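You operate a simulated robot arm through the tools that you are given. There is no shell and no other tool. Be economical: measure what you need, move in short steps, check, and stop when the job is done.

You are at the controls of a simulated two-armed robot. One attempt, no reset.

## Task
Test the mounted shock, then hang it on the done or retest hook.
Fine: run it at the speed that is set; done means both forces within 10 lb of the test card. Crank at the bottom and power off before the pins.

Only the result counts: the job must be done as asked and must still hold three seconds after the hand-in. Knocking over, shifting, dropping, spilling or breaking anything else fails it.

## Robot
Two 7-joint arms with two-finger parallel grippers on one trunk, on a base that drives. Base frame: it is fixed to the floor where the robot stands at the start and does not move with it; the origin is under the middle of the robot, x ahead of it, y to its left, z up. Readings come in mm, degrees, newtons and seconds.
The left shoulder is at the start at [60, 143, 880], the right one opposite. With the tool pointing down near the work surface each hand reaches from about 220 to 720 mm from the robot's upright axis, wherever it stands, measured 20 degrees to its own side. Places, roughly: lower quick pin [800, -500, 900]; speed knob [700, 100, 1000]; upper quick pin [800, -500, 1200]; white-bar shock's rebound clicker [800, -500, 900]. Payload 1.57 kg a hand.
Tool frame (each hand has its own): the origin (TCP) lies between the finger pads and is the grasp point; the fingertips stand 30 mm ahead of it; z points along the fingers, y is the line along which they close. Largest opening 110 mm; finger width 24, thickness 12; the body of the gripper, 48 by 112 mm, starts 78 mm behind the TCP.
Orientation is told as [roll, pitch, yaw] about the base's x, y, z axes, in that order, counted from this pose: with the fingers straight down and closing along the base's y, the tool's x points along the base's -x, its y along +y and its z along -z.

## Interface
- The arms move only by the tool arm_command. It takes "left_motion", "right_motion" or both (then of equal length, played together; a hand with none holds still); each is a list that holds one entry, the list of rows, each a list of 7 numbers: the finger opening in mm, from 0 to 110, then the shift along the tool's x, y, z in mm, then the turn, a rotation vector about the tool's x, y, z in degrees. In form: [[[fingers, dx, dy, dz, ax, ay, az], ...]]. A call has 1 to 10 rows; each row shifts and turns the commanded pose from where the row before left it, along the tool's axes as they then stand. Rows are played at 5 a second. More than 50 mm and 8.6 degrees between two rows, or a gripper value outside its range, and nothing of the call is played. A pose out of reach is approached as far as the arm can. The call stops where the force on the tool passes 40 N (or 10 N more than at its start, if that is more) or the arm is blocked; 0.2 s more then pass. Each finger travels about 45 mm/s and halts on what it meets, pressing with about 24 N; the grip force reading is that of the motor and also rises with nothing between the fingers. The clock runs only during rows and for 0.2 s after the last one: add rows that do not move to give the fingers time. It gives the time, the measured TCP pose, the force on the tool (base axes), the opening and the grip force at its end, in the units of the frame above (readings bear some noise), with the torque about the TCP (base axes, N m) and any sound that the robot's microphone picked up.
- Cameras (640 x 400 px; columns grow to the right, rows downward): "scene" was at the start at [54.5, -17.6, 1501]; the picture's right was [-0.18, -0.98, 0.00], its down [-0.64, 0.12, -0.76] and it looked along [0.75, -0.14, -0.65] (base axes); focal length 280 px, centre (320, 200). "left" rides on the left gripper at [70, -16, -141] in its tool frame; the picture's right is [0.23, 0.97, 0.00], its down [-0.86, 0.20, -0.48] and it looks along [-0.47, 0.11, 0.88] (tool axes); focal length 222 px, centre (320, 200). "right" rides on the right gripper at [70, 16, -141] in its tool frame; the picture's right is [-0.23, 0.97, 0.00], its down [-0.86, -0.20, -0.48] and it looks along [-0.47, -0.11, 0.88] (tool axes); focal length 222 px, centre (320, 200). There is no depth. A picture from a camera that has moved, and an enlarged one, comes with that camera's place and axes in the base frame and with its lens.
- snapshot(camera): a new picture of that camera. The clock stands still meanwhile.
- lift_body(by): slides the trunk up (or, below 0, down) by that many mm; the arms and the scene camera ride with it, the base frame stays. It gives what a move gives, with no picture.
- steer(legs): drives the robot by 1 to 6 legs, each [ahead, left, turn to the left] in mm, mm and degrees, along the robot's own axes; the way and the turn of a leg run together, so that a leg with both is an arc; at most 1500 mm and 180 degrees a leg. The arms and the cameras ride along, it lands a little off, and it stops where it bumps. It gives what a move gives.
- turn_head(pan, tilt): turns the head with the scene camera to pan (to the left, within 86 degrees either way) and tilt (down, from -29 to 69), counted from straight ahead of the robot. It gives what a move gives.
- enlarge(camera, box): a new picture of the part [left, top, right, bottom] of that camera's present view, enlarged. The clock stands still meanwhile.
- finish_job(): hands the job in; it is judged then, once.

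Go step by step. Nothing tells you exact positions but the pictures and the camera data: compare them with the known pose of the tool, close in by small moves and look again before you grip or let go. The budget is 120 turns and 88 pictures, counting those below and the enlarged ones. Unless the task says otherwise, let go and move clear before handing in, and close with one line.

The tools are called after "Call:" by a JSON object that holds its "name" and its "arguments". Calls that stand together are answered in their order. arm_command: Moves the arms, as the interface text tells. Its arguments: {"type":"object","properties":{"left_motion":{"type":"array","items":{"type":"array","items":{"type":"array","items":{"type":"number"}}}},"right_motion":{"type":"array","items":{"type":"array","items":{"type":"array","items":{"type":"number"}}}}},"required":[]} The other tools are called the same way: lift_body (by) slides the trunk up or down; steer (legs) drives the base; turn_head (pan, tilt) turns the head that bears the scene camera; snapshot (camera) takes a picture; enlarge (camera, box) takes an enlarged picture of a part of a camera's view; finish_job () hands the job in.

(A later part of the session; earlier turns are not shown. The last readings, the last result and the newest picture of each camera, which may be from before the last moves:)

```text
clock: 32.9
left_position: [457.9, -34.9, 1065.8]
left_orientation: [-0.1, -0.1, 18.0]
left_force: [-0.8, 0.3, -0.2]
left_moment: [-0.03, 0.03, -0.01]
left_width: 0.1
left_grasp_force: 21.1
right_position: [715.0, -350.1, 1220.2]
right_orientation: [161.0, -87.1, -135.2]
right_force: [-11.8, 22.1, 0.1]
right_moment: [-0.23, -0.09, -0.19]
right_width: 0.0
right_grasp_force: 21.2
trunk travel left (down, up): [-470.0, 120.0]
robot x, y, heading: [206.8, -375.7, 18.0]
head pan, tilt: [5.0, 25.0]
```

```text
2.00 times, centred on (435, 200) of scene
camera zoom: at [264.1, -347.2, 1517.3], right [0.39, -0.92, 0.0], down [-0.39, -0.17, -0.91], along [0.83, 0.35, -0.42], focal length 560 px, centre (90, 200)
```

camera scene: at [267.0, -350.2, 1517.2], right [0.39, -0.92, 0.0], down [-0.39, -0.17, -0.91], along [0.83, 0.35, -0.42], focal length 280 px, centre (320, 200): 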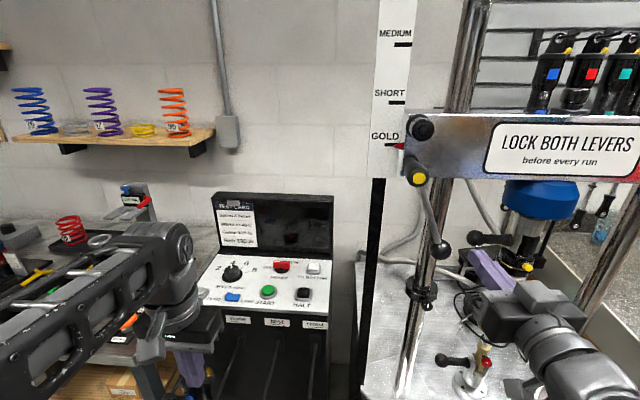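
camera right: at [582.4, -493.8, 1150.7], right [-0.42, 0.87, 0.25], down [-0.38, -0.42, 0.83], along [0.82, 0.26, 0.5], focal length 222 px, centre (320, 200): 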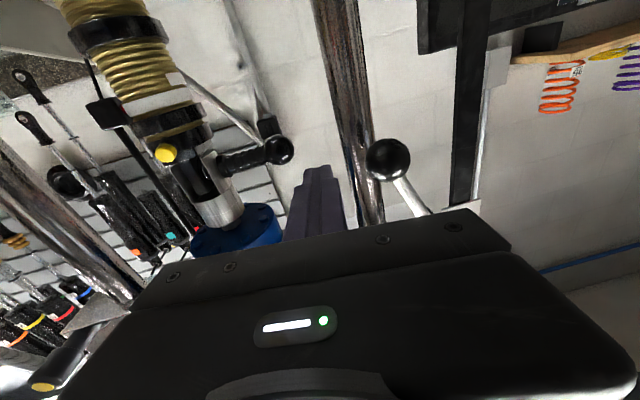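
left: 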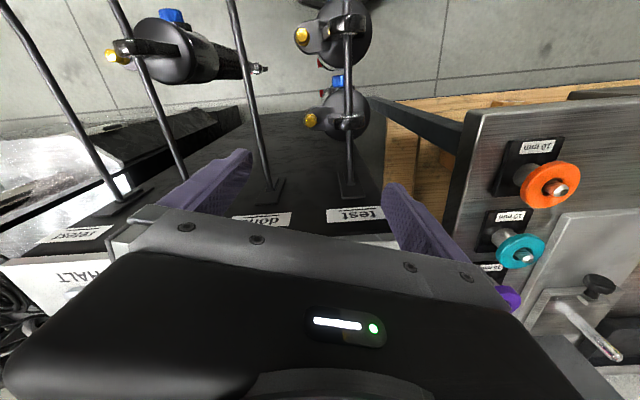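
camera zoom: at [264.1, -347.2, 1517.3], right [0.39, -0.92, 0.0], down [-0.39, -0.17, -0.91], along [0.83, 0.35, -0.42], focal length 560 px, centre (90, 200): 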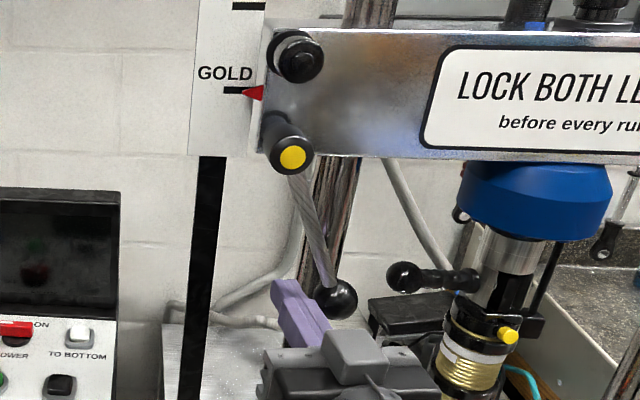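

Call:
{"name": "arm_command", "arguments": {"right_motion": [[[0, 0, -5, 0, 0, 0, 0], [0, 0, -5, 0, 0, 0, 0], [0, 0, -5, 0, 0, 0, 0], [0, 0, -5, 0, 0, 0, 0]]]}}

Call:
{"name": "enlarge", "arguments": {"camera": "scene", "box": [375, 100, 495, 300]}}

```text
clock: 33.3
left_position: [459.0, -37.5, 1065.9]
left_orientation: [-0.1, 0.0, 18.1]
left_force: [-0.1, 0.3, 0.1]
left_moment: [0.03, 0.01, -0.01]
left_width: 0.0
left_grasp_force: 21.4
right_position: [716.3, -350.6, 1219.3]
right_orientation: [169.1, -87.2, -142.5]
right_force: [-7.7, 19.1, 1.2]
right_moment: [-0.21, -0.09, -0.09]
right_width: 0.0
right_grasp_force: 21.4
trunk travel left (down, up): [-470.0, 120.0]
robot x, y, heading: [207.0, -376.0, 18.1]
head pan, tilt: [5.0, 25.0]
stopped in row 2 (right hand): the force on the tool passed its limit at 43 N (the readings are from after the stop); the commanded pose is now the measured one
```

```text
2.00 times, centred on (435, 200) of scene
camera zoom: at [265.3, -349.1, 1517.3], right [0.39, -0.92, 0.0], down [-0.39, -0.17, -0.91], along [0.83, 0.36, -0.42], focal length 560 px, centre (90, 200)
```

zoom: 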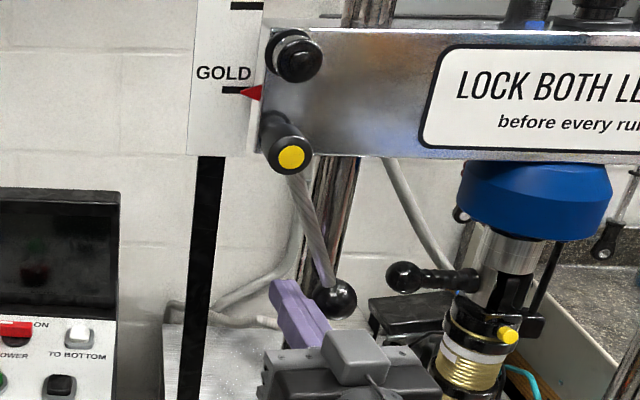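

The lever is back at its hard stop at the original angle. To know which end is "locked", I'll feel the other end of its travel too.

Call:
{"name": "arm_command", "arguments": {"right_motion": [[[0, 0, 6, 0, 0, 0, 0], [0, 0, 0, -30, 0, 0, 0], [0, 0, 0, -25, 0, 0, 0], [0, 0, -45, 0, 0, 0, 0], [0, 0, -45, 0, 0, 0, 0], [0, 0, 0, 28, 0, 0, 0], [0, 0, 0, 27, 0, 0, 0]]]}}

Call:
{"name": "enlarge", "arguments": {"camera": "scene", "box": [375, 100, 495, 300]}}

```text
clock: 34.3
left_position: [459.0, -38.4, 1065.5]
left_orientation: [0.1, -0.1, 18.2]
left_force: [0.3, -0.3, 0.5]
left_moment: [0.08, 0.01, -0.01]
left_width: 0.1
left_grasp_force: 21.4
right_position: [682.1, -373.9, 1236.8]
right_orientation: [-174.2, -87.3, -157.7]
right_force: [-7.0, 18.2, 3.7]
right_moment: [0.11, -0.01, 0.61]
right_width: 0.2
right_grasp_force: 20.7
right hand out of reach, approached as far as the arm can: row 2, 3
trunk travel left (down, up): [-470.0, 120.0]
robot x, y, heading: [208.5, -376.7, 18.2]
head pan, tilt: [5.0, 25.0]
stopped in row 4 (right hand): the force on the tool passed its limit at 61 N (the readings are from after the stop); the commanded pose is now the measured one
```

```text
2.00 times, centred on (435, 200) of scene
camera zoom: at [265.4, -350.0, 1517.4], right [0.39, -0.92, 0.0], down [-0.39, -0.17, -0.91], along [0.83, 0.36, -0.42], focal length 560 px, centre (90, 200)
```

zoom: 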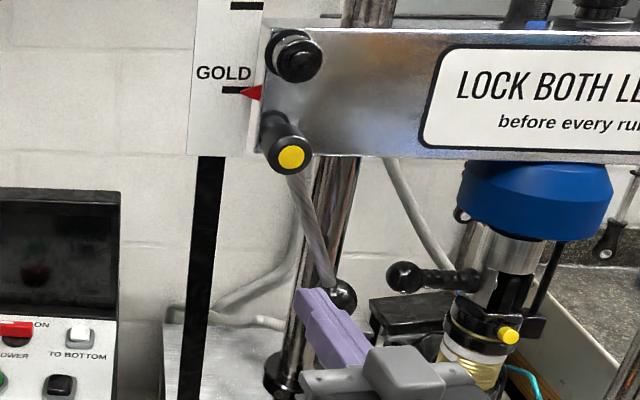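

Call:
{"name": "arm_command", "arguments": {"right_motion": [[[0, 0, 8, 0, 0, 0, 0]]]}}

Call:
{"name": "steer", "arguments": {"legs": [[-60, 0, 0], [0, -85, 0], [90, 0, 0]]}}

Call:
{"name": "snapshot", "arguments": {"camera": "right"}}

```text
clock: 34.7
left_position: [458.7, -40.2, 1065.0]
left_orientation: [0.0, 0.0, 18.1]
left_force: [-0.5, 0.0, 0.4]
left_moment: [0.0, 0.02, -0.02]
left_width: 0.0
left_grasp_force: 21.3
right_position: [682.8, -372.2, 1236.6]
right_orientation: [174.8, -87.6, -147.5]
right_force: [0.0, 0.2, 0.0]
right_moment: [-0.01, 0.04, -0.05]
right_width: 0.0
right_grasp_force: 21.0
trunk travel left (down, up): [-470.0, 120.0]
robot x, y, heading: [205.5, -377.6, 18.0]
head pan, tilt: [5.0, 25.0]
```

```text
clock: 37.0
left_position: [514.3, -110.3, 1064.4]
left_orientation: [0.1, 0.0, 18.0]
left_force: [0.4, -0.1, -0.5]
left_moment: [0.0, 0.06, -0.02]
left_width: 0.1
left_grasp_force: 21.5
right_position: [736.3, -441.9, 1236.0]
right_orientation: [177.2, -87.4, -149.7]
right_force: [1.3, 0.4, -0.3]
right_moment: [0.01, -0.02, 0.0]
right_width: 0.0
right_grasp_force: 21.3
trunk travel left (down, up): [-470.0, 120.0]
robot x, y, heading: [262.5, -446.3, 18.3]
head pan, tilt: [5.0, 25.0]
```

```text
52 pictures are left
camera right: at [606.6, -491.7, 1161.7], right [-0.46, 0.86, 0.23], down [-0.36, -0.42, 0.83], along [0.81, 0.3, 0.5], focal length 222 px, centre (320, 200)
```

right: 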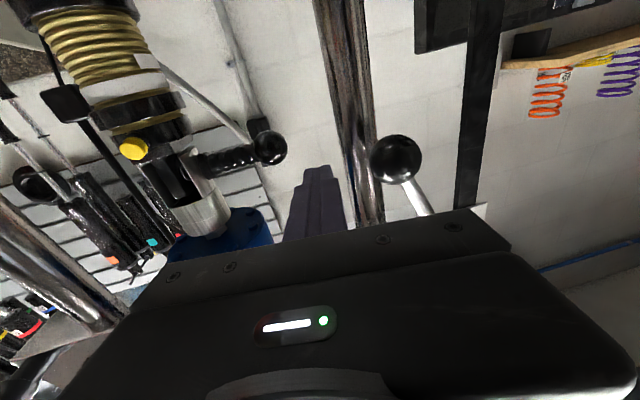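

Call:
{"name": "arm_command", "arguments": {"right_motion": [[[0, 0, 8, 0, 0, 0, 0], [0, 4, 8, 0, 0, 0, 0], [0, 4, 6, 0, 0, 0, 0], [0, 0, 4, 0, 0, 0, 0]]]}}

Call:
{"name": "arm_command", "arguments": {"right_motion": [[[0, 0, 4, 0, 0, 0, 0], [0, 0, 0, 0, 0, 0, 0]]]}}

Call:
{"name": "arm_command", "arguments": {"right_motion": [[[0, 0, 4, 0, 0, 0, 0], [0, 0, 0, 0, 0, 0, 0]]]}}

Call:
{"name": "arm_command", "arguments": {"right_motion": [[[0, 0, 4, 0, 0, 0, 0], [0, 0, 4, 0, 0, 0, 0], [0, 0, 0, 0, 0, 0, 0]]]}}

Call:
{"name": "arm_command", "arguments": {"right_motion": [[[0, 0, 6, 0, 0, 0, 0], [0, 0, 6, 0, 0, 0, 0], [0, 0, 0, 0, 0, 0, 0]]]}}

Call:
{"name": "arm_command", "arguments": {"right_motion": [[[0, 0, 8, 0, 0, 0, 0], [0, 0, 8, 0, 0, 0, 0], [0, 0, 8, 0, 0, 0, 0], [0, 0, 8, 0, 0, 0, 0], [0, 0, 0, 0, 0, 0, 0]]]}}

Call:
{"name": "arm_command", "arguments": {"right_motion": [[[0, 0, 8, 0, 0, 0, 0], [0, -4, 8, 0, 0, 0, 0], [0, -4, 8, 0, 0, 0, 0], [0, -4, 8, 0, 0, 0, 0], [0, 0, 0, 0, 0, 0, 0]]]}}

Call:
{"name": "enlarge", "arguments": {"camera": "scene", "box": [315, 100, 435, 300]}}

```text
clock: 38.0
left_position: [512.1, -110.7, 1065.8]
left_orientation: [-0.1, 0.0, 18.1]
left_force: [-0.8, -0.5, 0.3]
left_moment: [-0.03, 0.04, -0.04]
left_width: 0.0
left_grasp_force: 21.4
right_position: [725.5, -417.1, 1233.6]
right_orientation: [177.4, -87.6, -149.9]
right_force: [-0.2, -0.3, 0.0]
right_moment: [0.01, 0.0, -0.01]
right_width: 0.1
right_grasp_force: 21.0
right hand out of reach, approached as far as the arm can: row 2
trunk travel left (down, up): [-470.0, 120.0]
robot x, y, heading: [259.9, -446.5, 18.3]
head pan, tilt: [5.0, 25.0]
```

```text
clock: 38.6
left_position: [513.3, -110.3, 1067.4]
left_orientation: [0.1, 0.0, 18.1]
left_force: [-0.4, -0.9, 0.6]
left_moment: [-0.01, 0.0, 0.01]
left_width: 0.1
left_grasp_force: 21.4
right_position: [723.7, -414.7, 1232.7]
right_orientation: [175.3, -87.7, -148.0]
right_force: [2.9, -3.4, -0.8]
right_moment: [-0.01, 0.0, -0.06]
right_width: 0.3
right_grasp_force: 21.6
trunk travel left (down, up): [-470.0, 120.0]
robot x, y, heading: [262.5, -448.2, 17.9]
head pan, tilt: [5.0, 25.0]
```

```text
clock: 39.2
left_position: [513.3, -111.4, 1066.0]
left_orientation: [0.1, 0.1, 18.2]
left_force: [-0.1, 0.6, -0.5]
left_moment: [0.01, -0.02, -0.01]
left_width: 0.0
left_grasp_force: 21.3
right_position: [723.9, -411.4, 1231.2]
right_orientation: [174.3, -87.8, -146.9]
right_force: [7.7, -8.4, -2.9]
right_moment: [-0.03, 0.01, -0.16]
right_width: 0.0
right_grasp_force: 21.1
trunk travel left (down, up): [-470.0, 120.0]
robot x, y, heading: [261.6, -446.7, 18.3]
head pan, tilt: [5.0, 25.0]
```

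```text
clock: 40.0
left_position: [515.2, -112.3, 1064.8]
left_orientation: [0.3, 0.1, 18.1]
left_force: [0.1, -0.3, 0.2]
left_moment: [0.03, 0.01, -0.02]
left_width: 0.0
left_grasp_force: 21.2
right_position: [721.3, -406.3, 1230.1]
right_orientation: [171.7, -88.0, -144.3]
right_force: [12.7, -12.2, -16.1]
right_moment: [-0.26, 0.12, -0.29]
right_width: 0.1
right_grasp_force: 21.7
trunk travel left (down, up): [-470.0, 120.0]
robot x, y, heading: [268.9, -446.6, 17.9]
head pan, tilt: [5.0, 25.0]
```

```text
clock: 40.8
left_position: [512.4, -110.7, 1065.6]
left_orientation: [0.2, 0.0, 18.2]
left_force: [0.4, 0.8, 0.1]
left_moment: [-0.03, 0.02, 0.0]
left_width: 0.0
left_grasp_force: 20.8
right_position: [710.9, -392.9, 1234.4]
right_orientation: [178.6, -87.3, -151.1]
right_force: [3.1, -2.4, 3.5]
right_moment: [0.04, -0.07, -0.07]
right_width: 0.0
right_grasp_force: 21.1
trunk travel left (down, up): [-470.0, 120.0]
robot x, y, heading: [264.0, -446.2, 18.1]
head pan, tilt: [5.0, 25.0]
```

```text
clock: 42.0
left_position: [513.2, -110.4, 1066.6]
left_orientation: [0.0, 0.0, 18.2]
left_force: [0.1, 0.3, -0.2]
left_moment: [0.0, 0.0, -0.06]
left_width: 0.0
left_grasp_force: 21.0
right_position: [697.3, -365.4, 1231.8]
right_orientation: [177.8, -87.6, -150.3]
right_force: [0.7, -0.9, -0.1]
right_moment: [-0.02, -0.01, -0.05]
right_width: 0.3
right_grasp_force: 20.6
trunk travel left (down, up): [-470.0, 120.0]
robot x, y, heading: [259.4, -445.4, 18.0]
head pan, tilt: [5.0, 25.0]
```

```text
clock: 43.2
left_position: [512.3, -110.5, 1065.3]
left_orientation: [0.1, 0.0, 18.3]
left_force: [-0.1, -0.8, -0.6]
left_moment: [-0.02, -0.02, -0.03]
left_width: 0.0
left_grasp_force: 21.0
right_position: [682.3, -337.3, 1244.5]
right_orientation: [176.9, -87.7, -149.4]
right_force: [2.4, -2.0, -1.7]
right_moment: [-0.04, 0.07, -0.07]
right_width: 0.0
right_grasp_force: 21.2
trunk travel left (down, up): [-470.0, 120.0]
robot x, y, heading: [262.3, -447.2, 18.2]
head pan, tilt: [5.0, 25.0]
```

```text
2.00 times, centred on (375, 200) of scene
camera zoom: at [320.3, -422.7, 1517.2], right [0.39, -0.92, 0.0], down [-0.39, -0.17, -0.91], along [0.83, 0.36, -0.42], focal length 560 px, centre (210, 200)
```

zoom: 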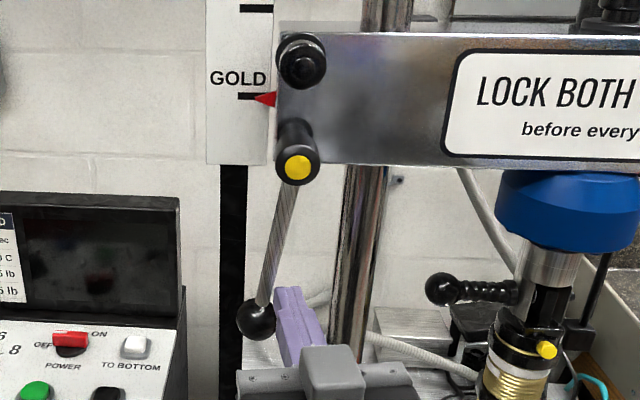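

The lever breaks loose near its original stop and then moves freely, so its original place was the tight (locked) end. I'll drive around to its left side and push it back home.

Call:
{"name": "arm_command", "arguments": {"right_motion": [[[0, 0, -4, 0, 0, 0, 0]]]}}

Call:
{"name": "steer", "arguments": {"legs": [[-70, 0, 0], [0, 90, 0], [75, 0, 0]]}}

Call:
{"name": "arm_command", "arguments": {"right_motion": [[[0, 15, -6, 0, 0, 0, 0], [0, 0, -10, 0, 0, 0, 0], [0, 0, -10, 0, 0, 0, 0], [0, 0, -10, 0, 0, 0, 0], [0, 0, -10, 0, 0, 0, 0], [0, 0, -10, 0, 0, 0, 0], [0, 0, -10, 0, 0, 0, 0], [0, 0, -10, 0, 0, 0, 0], [0, 0, -10, 0, 0, 0, 0]]]}}

Call:
{"name": "enlarge", "arguments": {"camera": "scene", "box": [375, 100, 495, 300]}}

```text
clock: 43.6
left_position: [511.5, -111.3, 1066.1]
left_orientation: [-0.1, 0.0, 18.2]
left_force: [0.1, -0.7, -0.2]
left_moment: [0.03, 0.01, -0.02]
left_width: 0.0
left_grasp_force: 21.5
right_position: [683.0, -341.2, 1243.8]
right_orientation: [178.0, -87.6, -150.6]
right_force: [1.1, 0.0, 0.0]
right_moment: [0.02, 0.01, 0.02]
right_width: 0.0
right_grasp_force: 21.3
trunk travel left (down, up): [-470.0, 120.0]
robot x, y, heading: [262.6, -448.2, 18.3]
head pan, tilt: [5.0, 25.0]
```

```text
clock: 46.0
left_position: [490.6, -22.5, 1064.9]
left_orientation: [0.1, 0.0, 18.2]
left_force: [0.5, 0.0, -0.3]
left_moment: [0.0, 0.05, -0.02]
left_width: 0.0
left_grasp_force: 21.2
right_position: [661.0, -253.2, 1243.3]
right_orientation: [177.1, -87.6, -149.5]
right_force: [0.0, -0.4, -0.7]
right_moment: [-0.01, -0.02, 0.0]
right_width: 0.3
right_grasp_force: 21.2
trunk travel left (down, up): [-470.0, 120.0]
robot x, y, heading: [237.7, -359.3, 18.2]
head pan, tilt: [5.0, 25.0]
```

```text
clock: 48.0
left_position: [489.5, -24.2, 1066.9]
left_orientation: [0.2, 0.0, 18.1]
left_force: [0.4, 0.0, 1.0]
left_moment: [0.01, -0.02, 0.01]
left_width: 0.0
left_grasp_force: 21.6
right_position: [702.2, -328.6, 1234.7]
right_orientation: [177.4, -87.7, -150.0]
right_force: [0.2, 0.6, -0.2]
right_moment: [-0.03, 0.03, 0.01]
right_width: 0.0
right_grasp_force: 21.5
right hand out of reach, approached as far as the arm can: row 8
trunk travel left (down, up): [-470.0, 120.0]
robot x, y, heading: [241.1, -359.1, 18.0]
head pan, tilt: [5.0, 25.0]
```

```text
2.00 times, centred on (435, 200) of scene
camera zoom: at [296.4, -335.7, 1517.3], right [0.39, -0.92, 0.0], down [-0.39, -0.17, -0.91], along [0.83, 0.36, -0.42], focal length 560 px, centre (90, 200)
```

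zoom: 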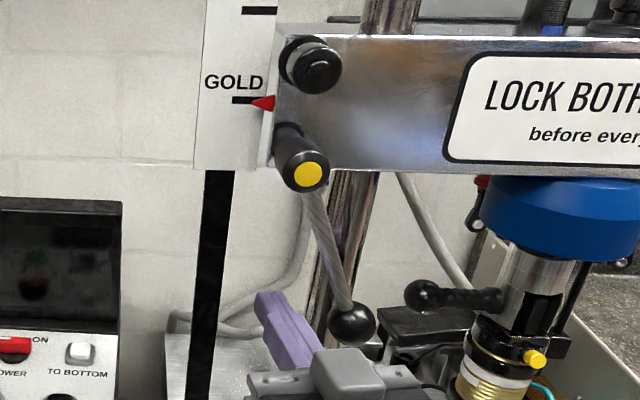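

Call:
{"name": "arm_command", "arguments": {"right_motion": [[[0, 0, -8, 0, 0, 0, 0], [0, 0, -8, 0, 0, 0, 0], [0, 0, -8, 0, 0, 0, 0], [0, 0, -8, 0, 0, 0, 0], [0, 0, -8, 0, 0, 0, 0], [0, 0, -5, 0, 0, 0, 0], [0, 0, -5, 0, 0, 0, 0], [0, 0, -5, 0, 0, 0, 0]]]}}

Call:
{"name": "enlarge", "arguments": {"camera": "scene", "box": [375, 100, 495, 300]}}

```text
clock: 49.2
left_position: [487.2, -20.4, 1065.2]
left_orientation: [-0.1, 0.0, 18.4]
left_force: [0.0, 0.4, -0.1]
left_moment: [0.06, 0.02, 0.01]
left_width: 0.0
left_grasp_force: 21.5
right_position: [715.7, -352.0, 1233.4]
right_orientation: [-161.2, -87.6, -169.9]
right_force: [-9.9, 18.2, 2.1]
right_moment: [0.01, 0.01, -0.12]
right_width: 0.2
right_grasp_force: 21.3
trunk travel left (down, up): [-470.0, 120.0]
robot x, y, heading: [239.4, -360.5, 18.5]
head pan, tilt: [5.0, 25.0]
stopped in row 6 (right hand): the force on the tool passed its limit at 43 N (the readings are from after the stop); the commanded pose is now the measured one
```

```text
2.00 times, centred on (435, 200) of scene
camera zoom: at [294.2, -332.4, 1517.4], right [0.4, -0.92, 0.0], down [-0.39, -0.17, -0.91], along [0.83, 0.36, -0.42], focal length 560 px, centre (90, 200)
```

zoom: 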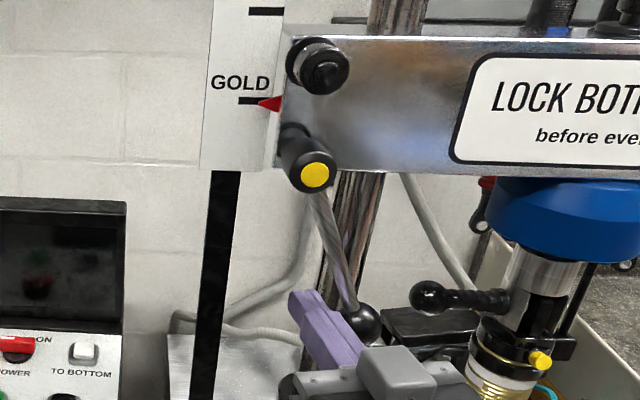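

The left lever is firm at its stop again. I'll back off and look closely at the power knob, then work the panel with the left hand.

Call:
{"name": "arm_command", "arguments": {"right_motion": [[[0, 0, 8, 0, 0, 0, 0], [0, 0, 0, 0, 0, 0, 0]]]}}

Call:
{"name": "steer", "arguments": {"legs": [[-100, 0, 0], [0, 0, 0.1]]}}

Call:
{"name": "turn_head", "arguments": {"pan": 12, "tilt": 35}}

Call:
{"name": "enlarge", "arguments": {"camera": "scene", "box": [230, 130, 390, 260]}}

```text
clock: 49.9
left_position: [488.3, -22.9, 1066.5]
left_orientation: [0.0, 0.0, 18.2]
left_force: [-0.4, 1.3, -0.5]
left_moment: [0.0, 0.0, 0.03]
left_width: 0.0
left_grasp_force: 21.2
right_position: [715.1, -351.4, 1231.2]
right_orientation: [-172.1, -88.0, -159.8]
right_force: [0.9, 0.6, -0.1]
right_moment: [0.0, 0.02, 0.01]
right_width: 0.0
right_grasp_force: 21.1
trunk travel left (down, up): [-470.0, 120.0]
robot x, y, heading: [236.5, -357.3, 18.2]
head pan, tilt: [5.0, 25.0]
```

```text
clock: 51.3
left_position: [392.7, -52.7, 1065.9]
left_orientation: [0.1, 0.0, 18.4]
left_force: [0.0, -0.3, 0.8]
left_moment: [0.01, 0.01, 0.0]
left_width: 0.0
left_grasp_force: 21.0
right_position: [620.9, -380.5, 1231.6]
right_orientation: [-169.9, -87.8, -161.6]
right_force: [0.2, 1.2, -0.4]
right_moment: [0.02, 0.02, -0.01]
right_width: 0.0
right_grasp_force: 21.9
trunk travel left (down, up): [-470.0, 120.0]
robot x, y, heading: [141.3, -390.4, 18.3]
head pan, tilt: [5.0, 25.0]
```

```text
clock: 52.0
left_position: [393.6, -53.6, 1065.9]
left_orientation: [0.0, 0.0, 18.4]
left_force: [0.0, 0.5, 0.7]
left_moment: [0.01, 0.03, 0.03]
left_width: 0.0
left_grasp_force: 21.0
right_position: [620.5, -379.9, 1233.2]
right_orientation: [-169.9, -87.9, -161.6]
right_force: [0.0, -0.9, -0.2]
right_moment: [-0.01, 0.01, 0.0]
right_width: 0.0
right_grasp_force: 21.3
trunk travel left (down, up): [-470.0, 120.0]
robot x, y, heading: [144.3, -392.3, 18.3]
head pan, tilt: [12.0, 35.0]
```

```text
3.08 times, centred on (310, 195) of scene
camera zoom: at [193.0, -357.6, 1501.6], right [0.51, -0.86, 0.0], down [-0.49, -0.29, -0.82], along [0.71, 0.41, -0.57], focal length 862 px, centre (351, 215)
```

zoom: 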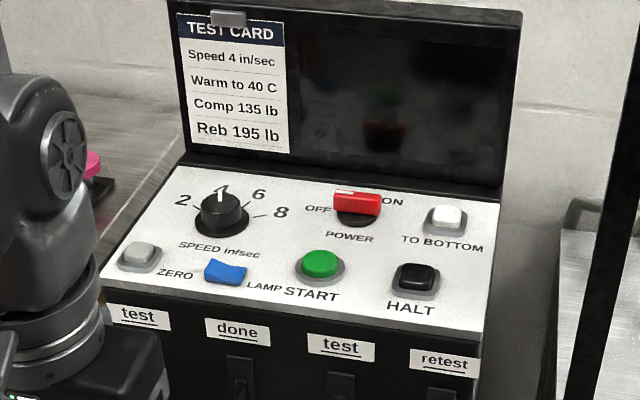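

Speed points at 4, as on the card; the panel buttons are at about z 1000. I'll move the right hand out to the side so it clears the levers when I drive in.

Call:
{"name": "arm_command", "arguments": {"right_motion": [[[0, 0, -40, 0, 0, 0, 0], [0, 0, -40, 0, 0, 0, 0], [0, 0, -40, 0, 0, 0, 0], [0, 0, -40, -10, 0, 0, 0], [0, 0, -40, -20, 0, 0, 0], [0, 0, -30, -30, 0, 0, 0], [0, 0, 0, -30, 0, 0, 0], [0, 0, 0, -30, 0, 0, 0]]]}}

```text
clock: 53.8
left_position: [393.0, -53.0, 1064.8]
left_orientation: [-0.1, -0.2, 18.4]
left_force: [-0.4, -0.1, -0.2]
left_moment: [-0.05, 0.0, 0.01]
left_width: 0.0
left_grasp_force: 21.6
right_position: [624.8, -639.4, 1231.1]
right_orientation: [-170.1, -87.9, -161.5]
right_force: [0.1, -0.4, -0.2]
right_moment: [-0.02, -0.03, 0.03]
right_width: 0.1
right_grasp_force: 20.6
trunk travel left (down, up): [-470.0, 120.0]
robot x, y, heading: [139.4, -389.7, 18.4]
head pan, tilt: [12.0, 35.0]
```

Call:
{"name": "steer", "arguments": {"legs": [[135, -70, 0]]}}

Call:
{"name": "snapshot", "arguments": {"camera": "scene"}}

```text
clock: 55.2
left_position: [544.8, -77.5, 1066.1]
left_orientation: [0.1, 0.0, 18.3]
left_force: [1.0, 0.0, 0.4]
left_moment: [0.06, 0.05, 0.02]
left_width: 0.0
left_grasp_force: 21.3
right_position: [776.4, -665.2, 1228.1]
right_orientation: [-170.9, -87.9, -160.7]
right_force: [0.5, -0.4, -0.2]
right_moment: [-0.01, 0.01, 0.06]
right_width: 0.2
right_grasp_force: 21.8
trunk travel left (down, up): [-470.0, 120.0]
robot x, y, heading: [294.0, -417.4, 18.4]
head pan, tilt: [12.0, 35.0]
```

```text
47 pictures are left
camera scene: at [345.0, -382.0, 1501.5], right [0.5, -0.86, 0.0], down [-0.5, -0.29, -0.82], along [0.71, 0.41, -0.57], focal length 280 px, centre (320, 200)
```

scene: 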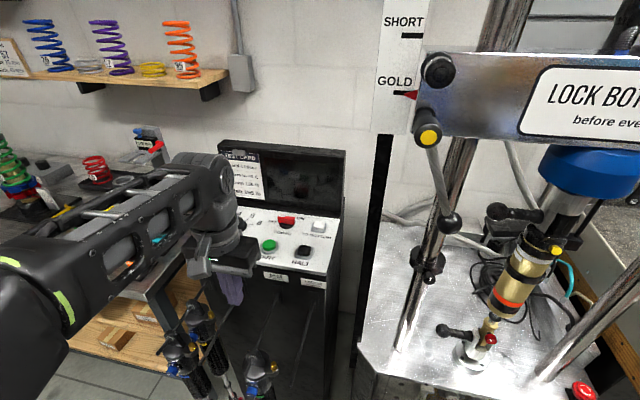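

I'll bring the closed left fingers above the front-left of the power knob bar, to push its marked end round from OFF to ON.

Call:
{"name": "arm_command", "arguments": {"left_motion": [[[0, -45, 1, 0, 0, 0, 0], [0, -45, 1, 0, 0, 0, 0], [0, -45, 1, 0, 0, 0, 0], [0, -45, 1, 0, 0, 0, 0], [0, -45, 1, 0, 0, 0, 0], [0, -45, 1, 5, 0, 0, 0], [0, 0, 0, 10, 0, 0, 0], [0, 0, 0, 0, 0, 0, 0]]]}}

Call:
{"name": "snapshot", "arguments": {"camera": "left"}}

Call:
{"name": "enlarge", "arguments": {"camera": "scene", "box": [210, 130, 370, 290]}}

```text
clock: 56.4
left_position: [724.4, -19.6, 1039.7]
left_orientation: [-0.1, -0.2, 17.9]
left_force: [-1.0, 2.5, 2.7]
left_moment: [0.1, 0.1, 0.01]
left_width: 0.2
left_grasp_force: 21.2
left hand out of reach, approached as far as the arm can: row 3, 4, 5, 6
right_position: [774.0, -665.4, 1228.0]
right_orientation: [-170.9, -87.9, -160.6]
right_force: [0.2, -1.0, 0.4]
right_moment: [-0.04, -0.03, 0.02]
right_width: 0.1
right_grasp_force: 21.5
trunk travel left (down, up): [-470.0, 120.0]
robot x, y, heading: [295.2, -416.0, 18.2]
head pan, tilt: [12.0, 35.0]
heard: click
stopped in row 6 (left hand): the force on the tool passed its limit at 102 N (the readings are from after the stop); the commanded pose is now the measured one
```

```text
46 pictures are left
camera left: at [662.5, -58.1, 1181.6], right [-0.52, 0.86, 0.0], down [0.75, 0.45, 0.48], along [0.41, 0.25, -0.88], focal length 222 px, centre (320, 200)
```

left: 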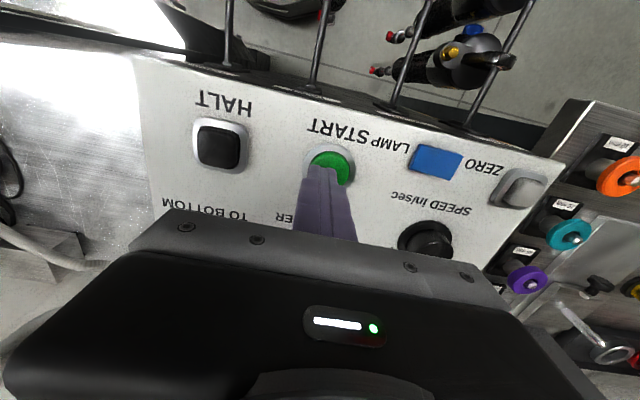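

```text
2.50 times, centred on (290, 210) of scene
camera zoom: at [343.1, -383.4, 1501.5], right [0.5, -0.86, 0.0], down [-0.5, -0.29, -0.82], along [0.71, 0.41, -0.57], focal length 700 px, centre (395, 175)
```

zoom: 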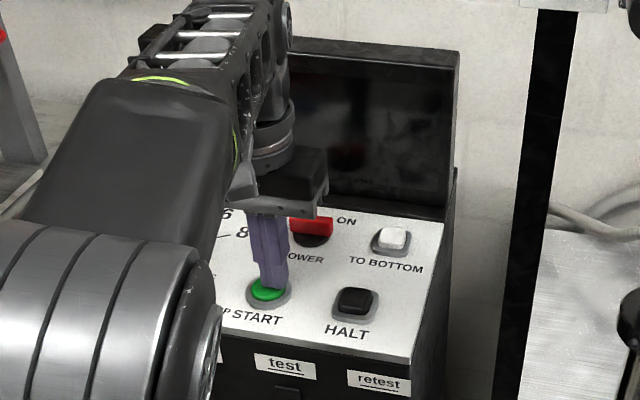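

The left arm ran short of reach and dipped onto START; power is off, so nothing started. I'll lift clear and raise the trunk to give the arm reach, lowering the right hand to keep it under the crossbar.

Call:
{"name": "arm_command", "arguments": {"left_motion": [[[0, 0, 0, -30, 0, 0, 0], [0, 30, 0, -30, 0, 0, 0], [0, 0, 0, 0, 0, 0, 0], [0, 0, 0, 0, 0, 0, 0], [0, 0, 0, 0, 0, 0, 0]]], "right_motion": [[[0, 20, -10, -10, 0, 0, 0], [0, 25, -10, -10, 0, 0, 0], [0, 25, -10, -10, 0, 0, 0], [0, 25, -10, 0, 0, 0, 0], [0, 25, 0, 0, 0, 0, 0]]]}}

Call:
{"name": "lift_body", "arguments": {"by": 60}}

```text
clock: 57.6
left_position: [690.3, -31.4, 1061.3]
left_orientation: [-0.1, -1.2, 17.9]
left_force: [0.1, 0.1, 0.3]
left_moment: [-0.01, 0.0, 0.03]
left_width: 0.0
left_grasp_force: 20.9
left hand out of reach, approached as far as the arm can: row 1, 2
right_position: [770.4, -712.3, 1106.9]
right_orientation: [-168.1, -87.9, -163.6]
right_force: [-0.5, -0.5, 0.4]
right_moment: [0.01, 0.04, 0.0]
right_width: 0.2
right_grasp_force: 20.9
trunk travel left (down, up): [-470.0, 120.0]
robot x, y, heading: [295.5, -415.9, 18.5]
head pan, tilt: [12.0, 35.0]
```

```text
clock: 58.6
left_position: [691.0, -32.2, 1121.5]
left_orientation: [0.0, -1.2, 17.9]
left_force: [0.8, 0.1, 0.4]
left_moment: [-0.02, 0.0, 0.01]
left_width: 0.2
left_grasp_force: 21.6
right_position: [771.5, -712.5, 1168.1]
right_orientation: [-169.1, -87.9, -162.4]
right_force: [0.7, 0.2, 0.3]
right_moment: [-0.01, 0.03, 0.01]
right_width: 0.0
right_grasp_force: 21.1
trunk travel left (down, up): [-530.0, 60.0]
robot x, y, heading: [297.4, -413.3, 18.2]
head pan, tilt: [12.0, 35.0]
```

Call:
{"name": "lift_body", "arguments": {"by": 50}}

Call:
{"name": "arm_command", "arguments": {"left_motion": [[[0, 0, 0, 40, 0, 0, 0], [0, 0, 0, 40, 0, 0, 0], [0, -20, 2, 20, 0, 0, 0], [0, -35, 2, 0, 0, 0, 0], [0, -35, 2, 0, 0, 0, 0], [0, -28, 2, 0, 0, 0, 0], [0, 0, 0, 0, 0, 0, 0]]]}}

Call:
{"name": "snapshot", "arguments": {"camera": "left"}}

```text
clock: 59.5
left_position: [691.1, -31.8, 1170.9]
left_orientation: [0.1, -1.1, 17.9]
left_force: [0.6, -0.4, 0.5]
left_moment: [-0.01, 0.01, -0.03]
left_width: 0.2
left_grasp_force: 21.7
right_position: [772.1, -713.3, 1217.9]
right_orientation: [-169.2, -88.0, -162.4]
right_force: [0.2, 0.0, 0.6]
right_moment: [0.03, 0.04, -0.01]
right_width: 0.0
right_grasp_force: 21.3
trunk travel left (down, up): [-580.0, 10.0]
robot x, y, heading: [294.0, -418.6, 18.3]
head pan, tilt: [12.0, 35.0]
```

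```text
clock: 61.1
left_position: [760.3, -22.3, 1075.0]
left_orientation: [0.0, -1.3, 17.7]
left_force: [-1.1, -0.4, -0.5]
left_moment: [0.0, -0.03, 0.0]
left_width: 0.2
left_grasp_force: 21.1
left hand out of reach, approached as far as the arm can: row 5, 6
right_position: [771.5, -713.1, 1219.8]
right_orientation: [-168.7, -87.8, -162.9]
right_force: [0.4, -0.4, -0.2]
right_moment: [0.04, 0.02, -0.01]
right_width: 0.0
right_grasp_force: 21.6
trunk travel left (down, up): [-580.0, 10.0]
robot x, y, heading: [290.8, -411.3, 18.1]
head pan, tilt: [12.0, 35.0]
```

```text
44 pictures are left
camera left: at [696.4, -61.0, 1214.0], right [-0.51, 0.86, -0.01], down [0.74, 0.45, 0.5], along [0.43, 0.25, -0.87], focal length 222 px, centre (320, 200)
```

left: 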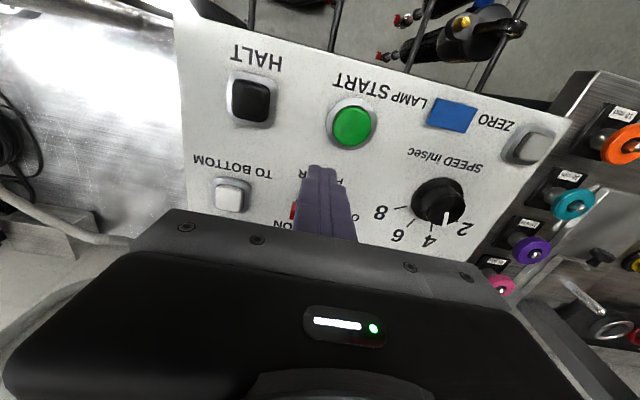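

The arm is at its limit with the fingers straight down; tilting the tool forward should gain reach and clear the display.

Call:
{"name": "arm_command", "arguments": {"left_motion": [[[0, 0, 0, 0, 0, -8.5, 0], [0, 0, 0, 0, 0, -8.5, 0], [0, 0, 0, 0, 0, -8.5, 0], [0, 0, 0, 0, 0, 0, 0]]]}}

Call:
{"name": "snapshot", "arguments": {"camera": "left"}}

```text
clock: 62.1
left_position: [760.3, -20.5, 1075.2]
left_orientation: [0.0, -26.7, 17.9]
left_force: [0.5, -0.5, 0.0]
left_moment: [0.01, 0.01, 0.0]
left_width: 0.0
left_grasp_force: 21.4
right_position: [772.6, -712.5, 1217.9]
right_orientation: [-169.5, -88.1, -162.0]
right_force: [0.2, 0.0, -0.1]
right_moment: [0.01, -0.03, 0.0]
right_width: 0.0
right_grasp_force: 20.7
trunk travel left (down, up): [-580.0, 10.0]
robot x, y, heading: [294.4, -414.0, 18.6]
head pan, tilt: [12.0, 35.0]
```

```text
43 pictures are left
camera left: at [646.0, -76.4, 1169.1], right [-0.49, 0.86, -0.1], down [0.46, 0.36, 0.81], along [0.74, 0.35, -0.58], focal length 222 px, centre (320, 200)
```

left: 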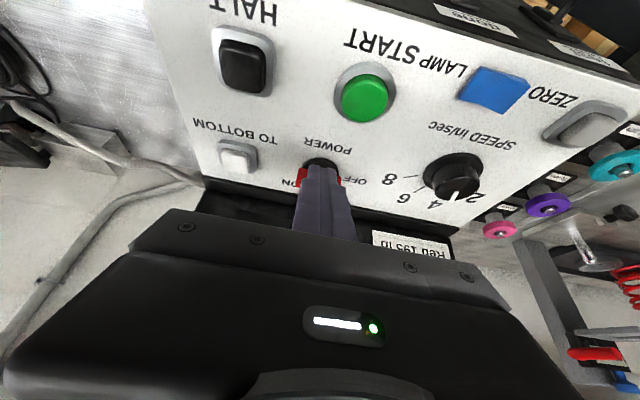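

Call:
{"name": "arm_command", "arguments": {"left_motion": [[[0, 0, 20, 0, 0, 0, 0], [0, -16, 0, 8, 0, 0, 0], [0, 7, 0, 14, 0, 0, 0], [0, 7, 0, 14, 0, 0, 0], [0, 7, 0, 14, 0, 0, 0], [0, 0, 0, 0, 0, 0, 0]]]}}

Call:
{"name": "enlarge", "arguments": {"camera": "left", "box": [200, 90, 440, 240]}}

Call:
{"name": "enlarge", "arguments": {"camera": "scene", "box": [210, 170, 370, 290]}}

```text
clock: 63.5
left_position: [768.0, 3.9, 1031.9]
left_orientation: [0.0, -27.2, 17.9]
left_force: [-1.4, -0.8, 31.3]
left_moment: [-0.04, -0.05, -0.16]
left_width: 0.0
left_grasp_force: 21.2
right_position: [769.4, -714.5, 1218.7]
right_orientation: [-170.5, -87.8, -161.2]
right_force: [0.9, 0.8, 0.6]
right_moment: [0.01, -0.01, -0.02]
right_width: 0.0
right_grasp_force: 21.9
trunk travel left (down, up): [-580.0, 10.0]
robot x, y, heading: [291.7, -417.5, 18.4]
head pan, tilt: [12.0, 35.0]
```

```text
2.67 times, centred on (320, 165) of left
camera zoom: at [654.5, -51.9, 1125.5], right [-0.49, 0.86, -0.1], down [0.45, 0.36, 0.82], along [0.74, 0.35, -0.57], focal length 592 px, centre (320, 293)
```

zoom: 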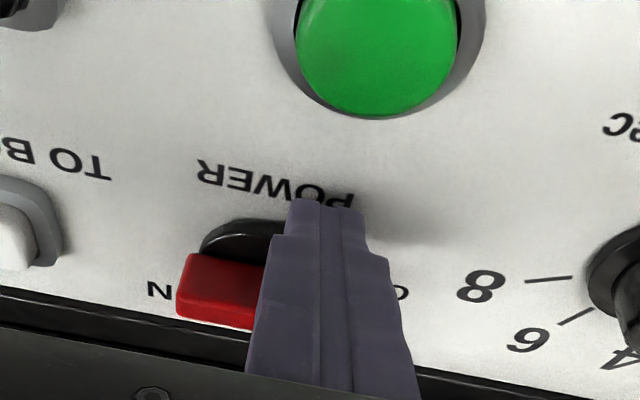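

```text
3.33 times, centred on (290, 230) of scene
camera zoom: at [340.9, -384.4, 1612.2], right [0.5, -0.86, 0.0], down [-0.49, -0.29, -0.82], along [0.71, 0.41, -0.57], focal length 933 px, centre (420, 100)
```

zoom: 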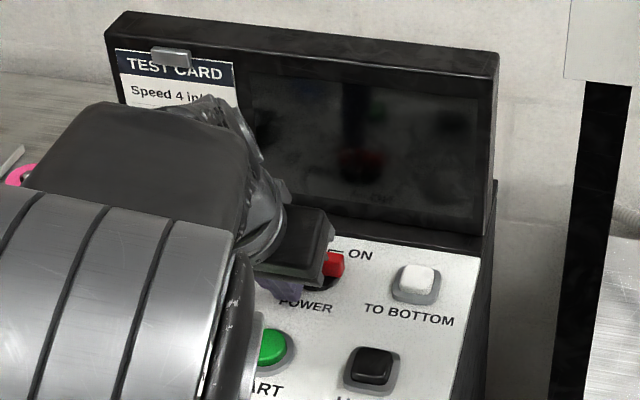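

The fingertip rests on the panel just front-left of the knob. I'll rise a little and push the bar's left end backward.

Call:
{"name": "arm_command", "arguments": {"left_motion": [[[0, -6, 0, -12.5, 0, 0, 0], [0, -5.5, 0, 2.5, 0, 0, 0], [0, -5.5, 0, 2.5, 0, 0, 0], [0, -5.5, 0, 2.5, 0, 0, 0], [0, -5.5, 0, 2.5, 0, 0, 0], [0, -5.5, 0, 2.5, 0, 0, 0]]]}}

Call:
{"name": "enlarge", "arguments": {"camera": "left", "box": [200, 90, 440, 240]}}

```text
clock: 64.9
left_position: [796.5, 13.5, 1041.8]
left_orientation: [-0.1, -26.8, 17.9]
left_force: [-7.2, 4.8, 2.5]
left_moment: [0.08, 0.1, 0.09]
left_width: 0.0
left_grasp_force: 21.2
right_position: [773.2, -712.2, 1218.8]
right_orientation: [-168.0, -88.0, -163.6]
right_force: [-0.3, 0.0, -0.4]
right_moment: [0.01, 0.02, -0.01]
right_width: 0.0
right_grasp_force: 21.2
trunk travel left (down, up): [-580.0, 10.0]
robot x, y, heading: [297.2, -414.6, 18.5]
head pan, tilt: [12.0, 35.0]
```

```text
2.67 times, centred on (320, 165) of left
camera zoom: at [683.1, -41.8, 1136.6], right [-0.49, 0.86, -0.1], down [0.46, 0.36, 0.81], along [0.74, 0.35, -0.58], focal length 592 px, centre (320, 293)
```

zoom: 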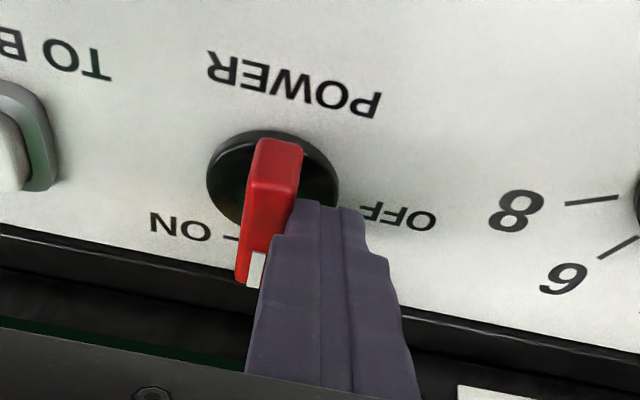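

Call:
{"name": "arm_command", "arguments": {"left_motion": [[[0, -2, -4, 1, 0, 0, 0], [0, 0, -4, 0, 0, 0, 0], [0, 0, -4, 0, 0, 0, 0], [0, 0, -4, 0, 0, 0, 0]]]}}

Call:
{"name": "enlarge", "arguments": {"camera": "left", "box": [200, 90, 440, 240]}}

Call:
{"name": "enlarge", "arguments": {"camera": "scene", "box": [210, 150, 370, 290]}}

```text
clock: 65.9
left_position: [798.7, 13.4, 1042.0]
left_orientation: [0.8, -26.5, 18.6]
left_force: [-8.0, 10.1, 0.5]
left_moment: [0.06, 0.2, 0.07]
left_width: 0.0
left_grasp_force: 21.5
right_position: [772.1, -711.2, 1217.8]
right_orientation: [-170.1, -87.9, -161.2]
right_force: [0.1, -1.1, 0.8]
right_moment: [0.04, -0.01, 0.06]
right_width: 0.0
right_grasp_force: 20.9
trunk travel left (down, up): [-580.0, 10.0]
robot x, y, heading: [292.7, -412.3, 18.6]
head pan, tilt: [12.0, 35.0]
stopped in row 4 (left hand): the force on the tool passed its limit at 42 N (the readings are from after the stop); the commanded pose is now the measured one
```

```text
2.67 times, centred on (320, 165) of left
camera zoom: at [684.9, -45.5, 1136.8], right [-0.51, 0.86, -0.09], down [0.46, 0.36, 0.81], along [0.73, 0.37, -0.58], focal length 592 px, centre (320, 293)
```

zoom: 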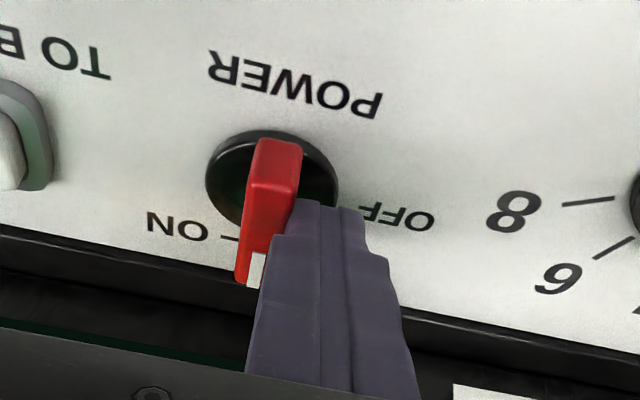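

```text
2.86 times, centred on (290, 220) of scene
camera zoom: at [343.4, -382.2, 1611.5], right [0.51, -0.86, 0.0], down [-0.49, -0.29, -0.82], along [0.71, 0.42, -0.57], focal length 800 px, centre (406, 143)
```

zoom: 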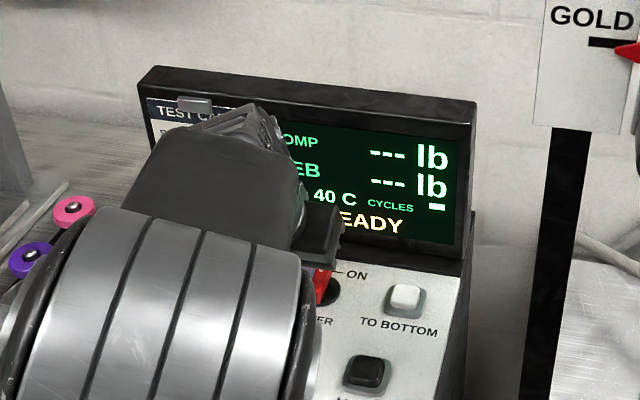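

Power is on and the display says READY at 40 C. I'll lift off and bring the finger above START, then read the display.

Call:
{"name": "arm_command", "arguments": {"left_motion": [[[0, 0, 6, 0, 0, 0, 0], [0, -18, 0, -36, 0, 0, 0], [0, 26, 0, -13, 0, 0, 0], [0, 26, 0, -13, 0, 0, 0], [0, 26, -6, -13, 0, 0, 0], [0, 0, 0, 0, 0, 0, 0]]]}}

Call:
{"name": "enlarge", "arguments": {"camera": "scene", "box": [210, 150, 370, 290]}}

Call:
{"name": "enlarge", "arguments": {"camera": "left", "box": [120, 0, 520, 250]}}

```text
clock: 67.3
left_position: [718.1, -18.4, 1080.0]
left_orientation: [0.5, -26.6, 18.4]
left_force: [0.0, 0.1, -0.3]
left_moment: [0.0, 0.0, 0.0]
left_width: 0.0
left_grasp_force: 21.5
right_position: [771.8, -710.5, 1217.6]
right_orientation: [-169.0, -88.0, -162.6]
right_force: [0.4, 0.2, 0.9]
right_moment: [-0.02, -0.01, -0.01]
right_width: 0.3
right_grasp_force: 21.7
trunk travel left (down, up): [-580.0, 10.0]
robot x, y, heading: [294.3, -413.4, 18.6]
head pan, tilt: [12.0, 35.0]
```

```text
2.86 times, centred on (290, 220) of scene
camera zoom: at [344.0, -381.1, 1611.5], right [0.51, -0.86, 0.0], down [-0.5, -0.29, -0.82], along [0.71, 0.41, -0.57], focal length 800 px, centre (406, 143)
```

zoom: 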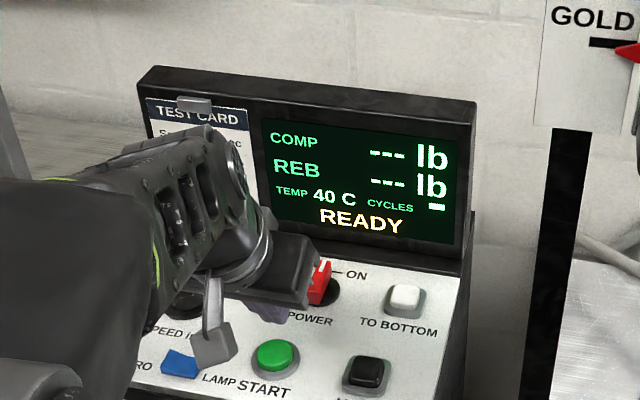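

```text
1.60 times, centred on (320, 125) of left
camera zoom: at [604.9, -75.6, 1175.8], right [-0.5, 0.86, -0.09], down [0.46, 0.36, 0.81], along [0.73, 0.37, -0.58], focal length 355 px, centre (320, 320)
```

zoom: 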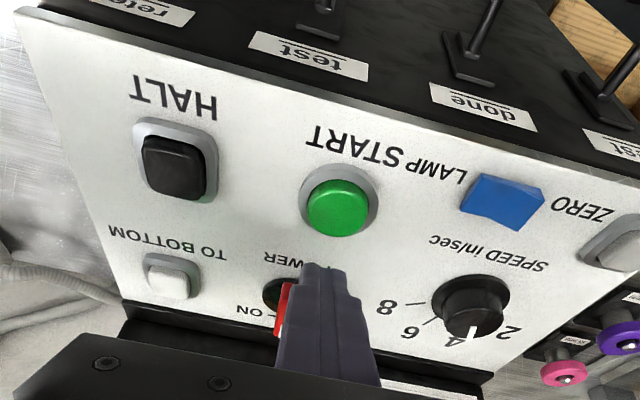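

Call:
{"name": "arm_command", "arguments": {"left_motion": [[[0, 11.6, 0, -6, 0, 0, 0], [0, 9, 0, 18, 0, 0, 0], [0, 7, 0, 14, 0, 0, 0], [0, 1.8, 0, 3.6, 0, 0, 0], [0, 1.8, 0, 3.6, 0, 0, 0], [0, 1.8, 0, 3.6, 0, 0, 0]]]}}

Call:
{"name": "enlarge", "arguments": {"camera": "scene", "box": [210, 150, 370, 290]}}

```text
clock: 68.7
left_position: [706.5, -23.1, 1040.5]
left_orientation: [0.7, -27.5, 18.3]
left_force: [-11.6, -3.2, 25.1]
left_moment: [-0.11, 0.23, -0.13]
left_width: 0.4
left_grasp_force: 21.0
right_position: [768.8, -712.6, 1219.0]
right_orientation: [-170.4, -87.8, -161.2]
right_force: [0.3, -0.1, -0.5]
right_moment: [-0.04, 0.03, -0.03]
right_width: 0.2
right_grasp_force: 21.8
trunk travel left (down, up): [-580.0, 10.0]
robot x, y, heading: [297.3, -414.8, 18.2]
head pan, tilt: [12.0, 35.0]
heard: click
stopped in row 6 (left hand): the force on the tool passed its limit at 42 N (the readings are from after the stop); the commanded pose is now the measured one
```

```text
2.86 times, centred on (290, 220) of scene
camera zoom: at [339.5, -383.9, 1611.9], right [0.51, -0.86, 0.0], down [-0.49, -0.29, -0.82], along [0.71, 0.42, -0.57], focal length 800 px, centre (406, 143)
```

zoom: 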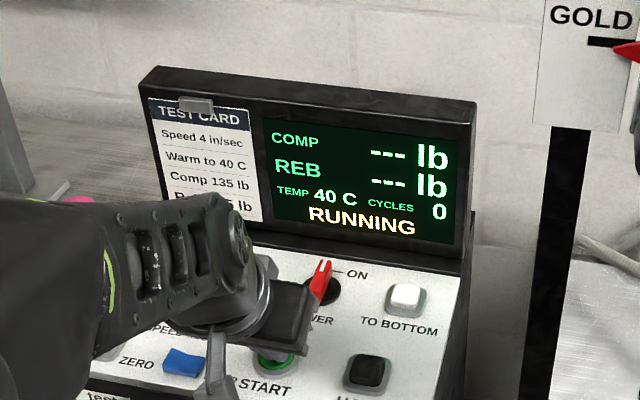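

Running. I'll lift, shift above HALT and let it cycle.

Call:
{"name": "arm_command", "arguments": {"left_motion": [[[0, -18, 0, -36, 0, 0, 0], [0, 0, -44, 0, 0, 0, 0], [0, 0, -44, 0, 0, 0, 0], [0, 0, 0, 0, 0, 0, 0], [0, 0, 0, 0, 0, 0, 0], [0, 0, 0, 0, 0, 0, 0], [0, 0, 0, 0, 0, 0, 0], [0, 0, 0, 0, 0, 0, 0], [0, 0, 0, 0, 0, 0, 0], [0, 0, 0, 0, 0, 0, 0]]]}}

Call:
{"name": "arm_command", "arguments": {"left_motion": [[[0, 0, 0, 0, 0, 0, 0], [0, 0, 0, 0, 0, 0, 0], [0, 0, 0, 0, 0, 0, 0], [0, 0, 0, 0, 0, 0, 0], [0, 0, 0, 0, 0, 0, 0], [0, 0, 0, 0, 0, 0, 0], [0, 0, 0, 0, 0, 0, 0], [0, 0, 0, 0, 0, 0, 0], [0, 0, 0, 0, 0, 0, 0], [0, 0, 0, 0, 0, 0, 0]]]}}

Call:
{"name": "enlarge", "arguments": {"camera": "scene", "box": [210, 150, 370, 290]}}

```text
clock: 70.9
left_position: [735.2, -104.6, 1076.2]
left_orientation: [0.6, -27.2, 18.3]
left_force: [0.5, -0.6, 0.1]
left_moment: [0.01, 0.01, 0.01]
left_width: 0.1
left_grasp_force: 21.4
right_position: [770.5, -710.9, 1219.0]
right_orientation: [-169.1, -87.9, -162.5]
right_force: [-0.3, -0.8, -0.1]
right_moment: [0.0, -0.01, 0.01]
right_width: 0.1
right_grasp_force: 21.3
trunk travel left (down, up): [-580.0, 10.0]
robot x, y, heading: [297.3, -413.5, 18.4]
head pan, tilt: [12.0, 35.0]
```

```text
clock: 73.1
left_position: [734.9, -105.1, 1076.8]
left_orientation: [0.6, -27.3, 18.3]
left_force: [0.5, -0.4, -0.2]
left_moment: [0.01, 0.0, -0.01]
left_width: 0.0
left_grasp_force: 21.1
right_position: [771.5, -710.8, 1218.0]
right_orientation: [-169.1, -87.9, -162.3]
right_force: [-0.4, -0.3, 0.4]
right_moment: [0.02, -0.01, 0.01]
right_width: 0.0
right_grasp_force: 20.8
trunk travel left (down, up): [-580.0, 10.0]
robot x, y, heading: [296.7, -413.0, 18.7]
head pan, tilt: [12.0, 35.0]
```

```text
2.86 times, centred on (290, 220) of scene
camera zoom: at [343.3, -381.4, 1611.5], right [0.51, -0.86, 0.0], down [-0.49, -0.29, -0.82], along [0.71, 0.41, -0.57], focal length 800 px, centre (406, 143)
```

zoom: 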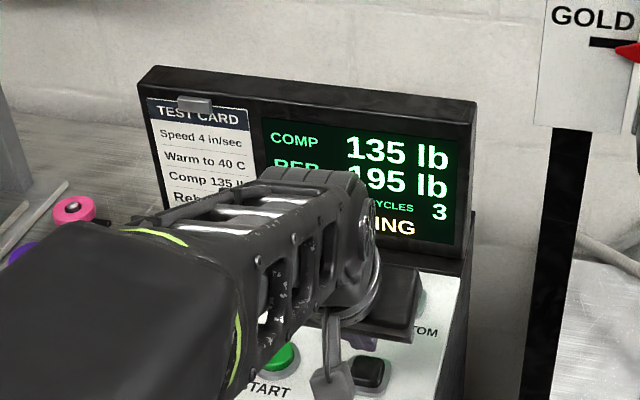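

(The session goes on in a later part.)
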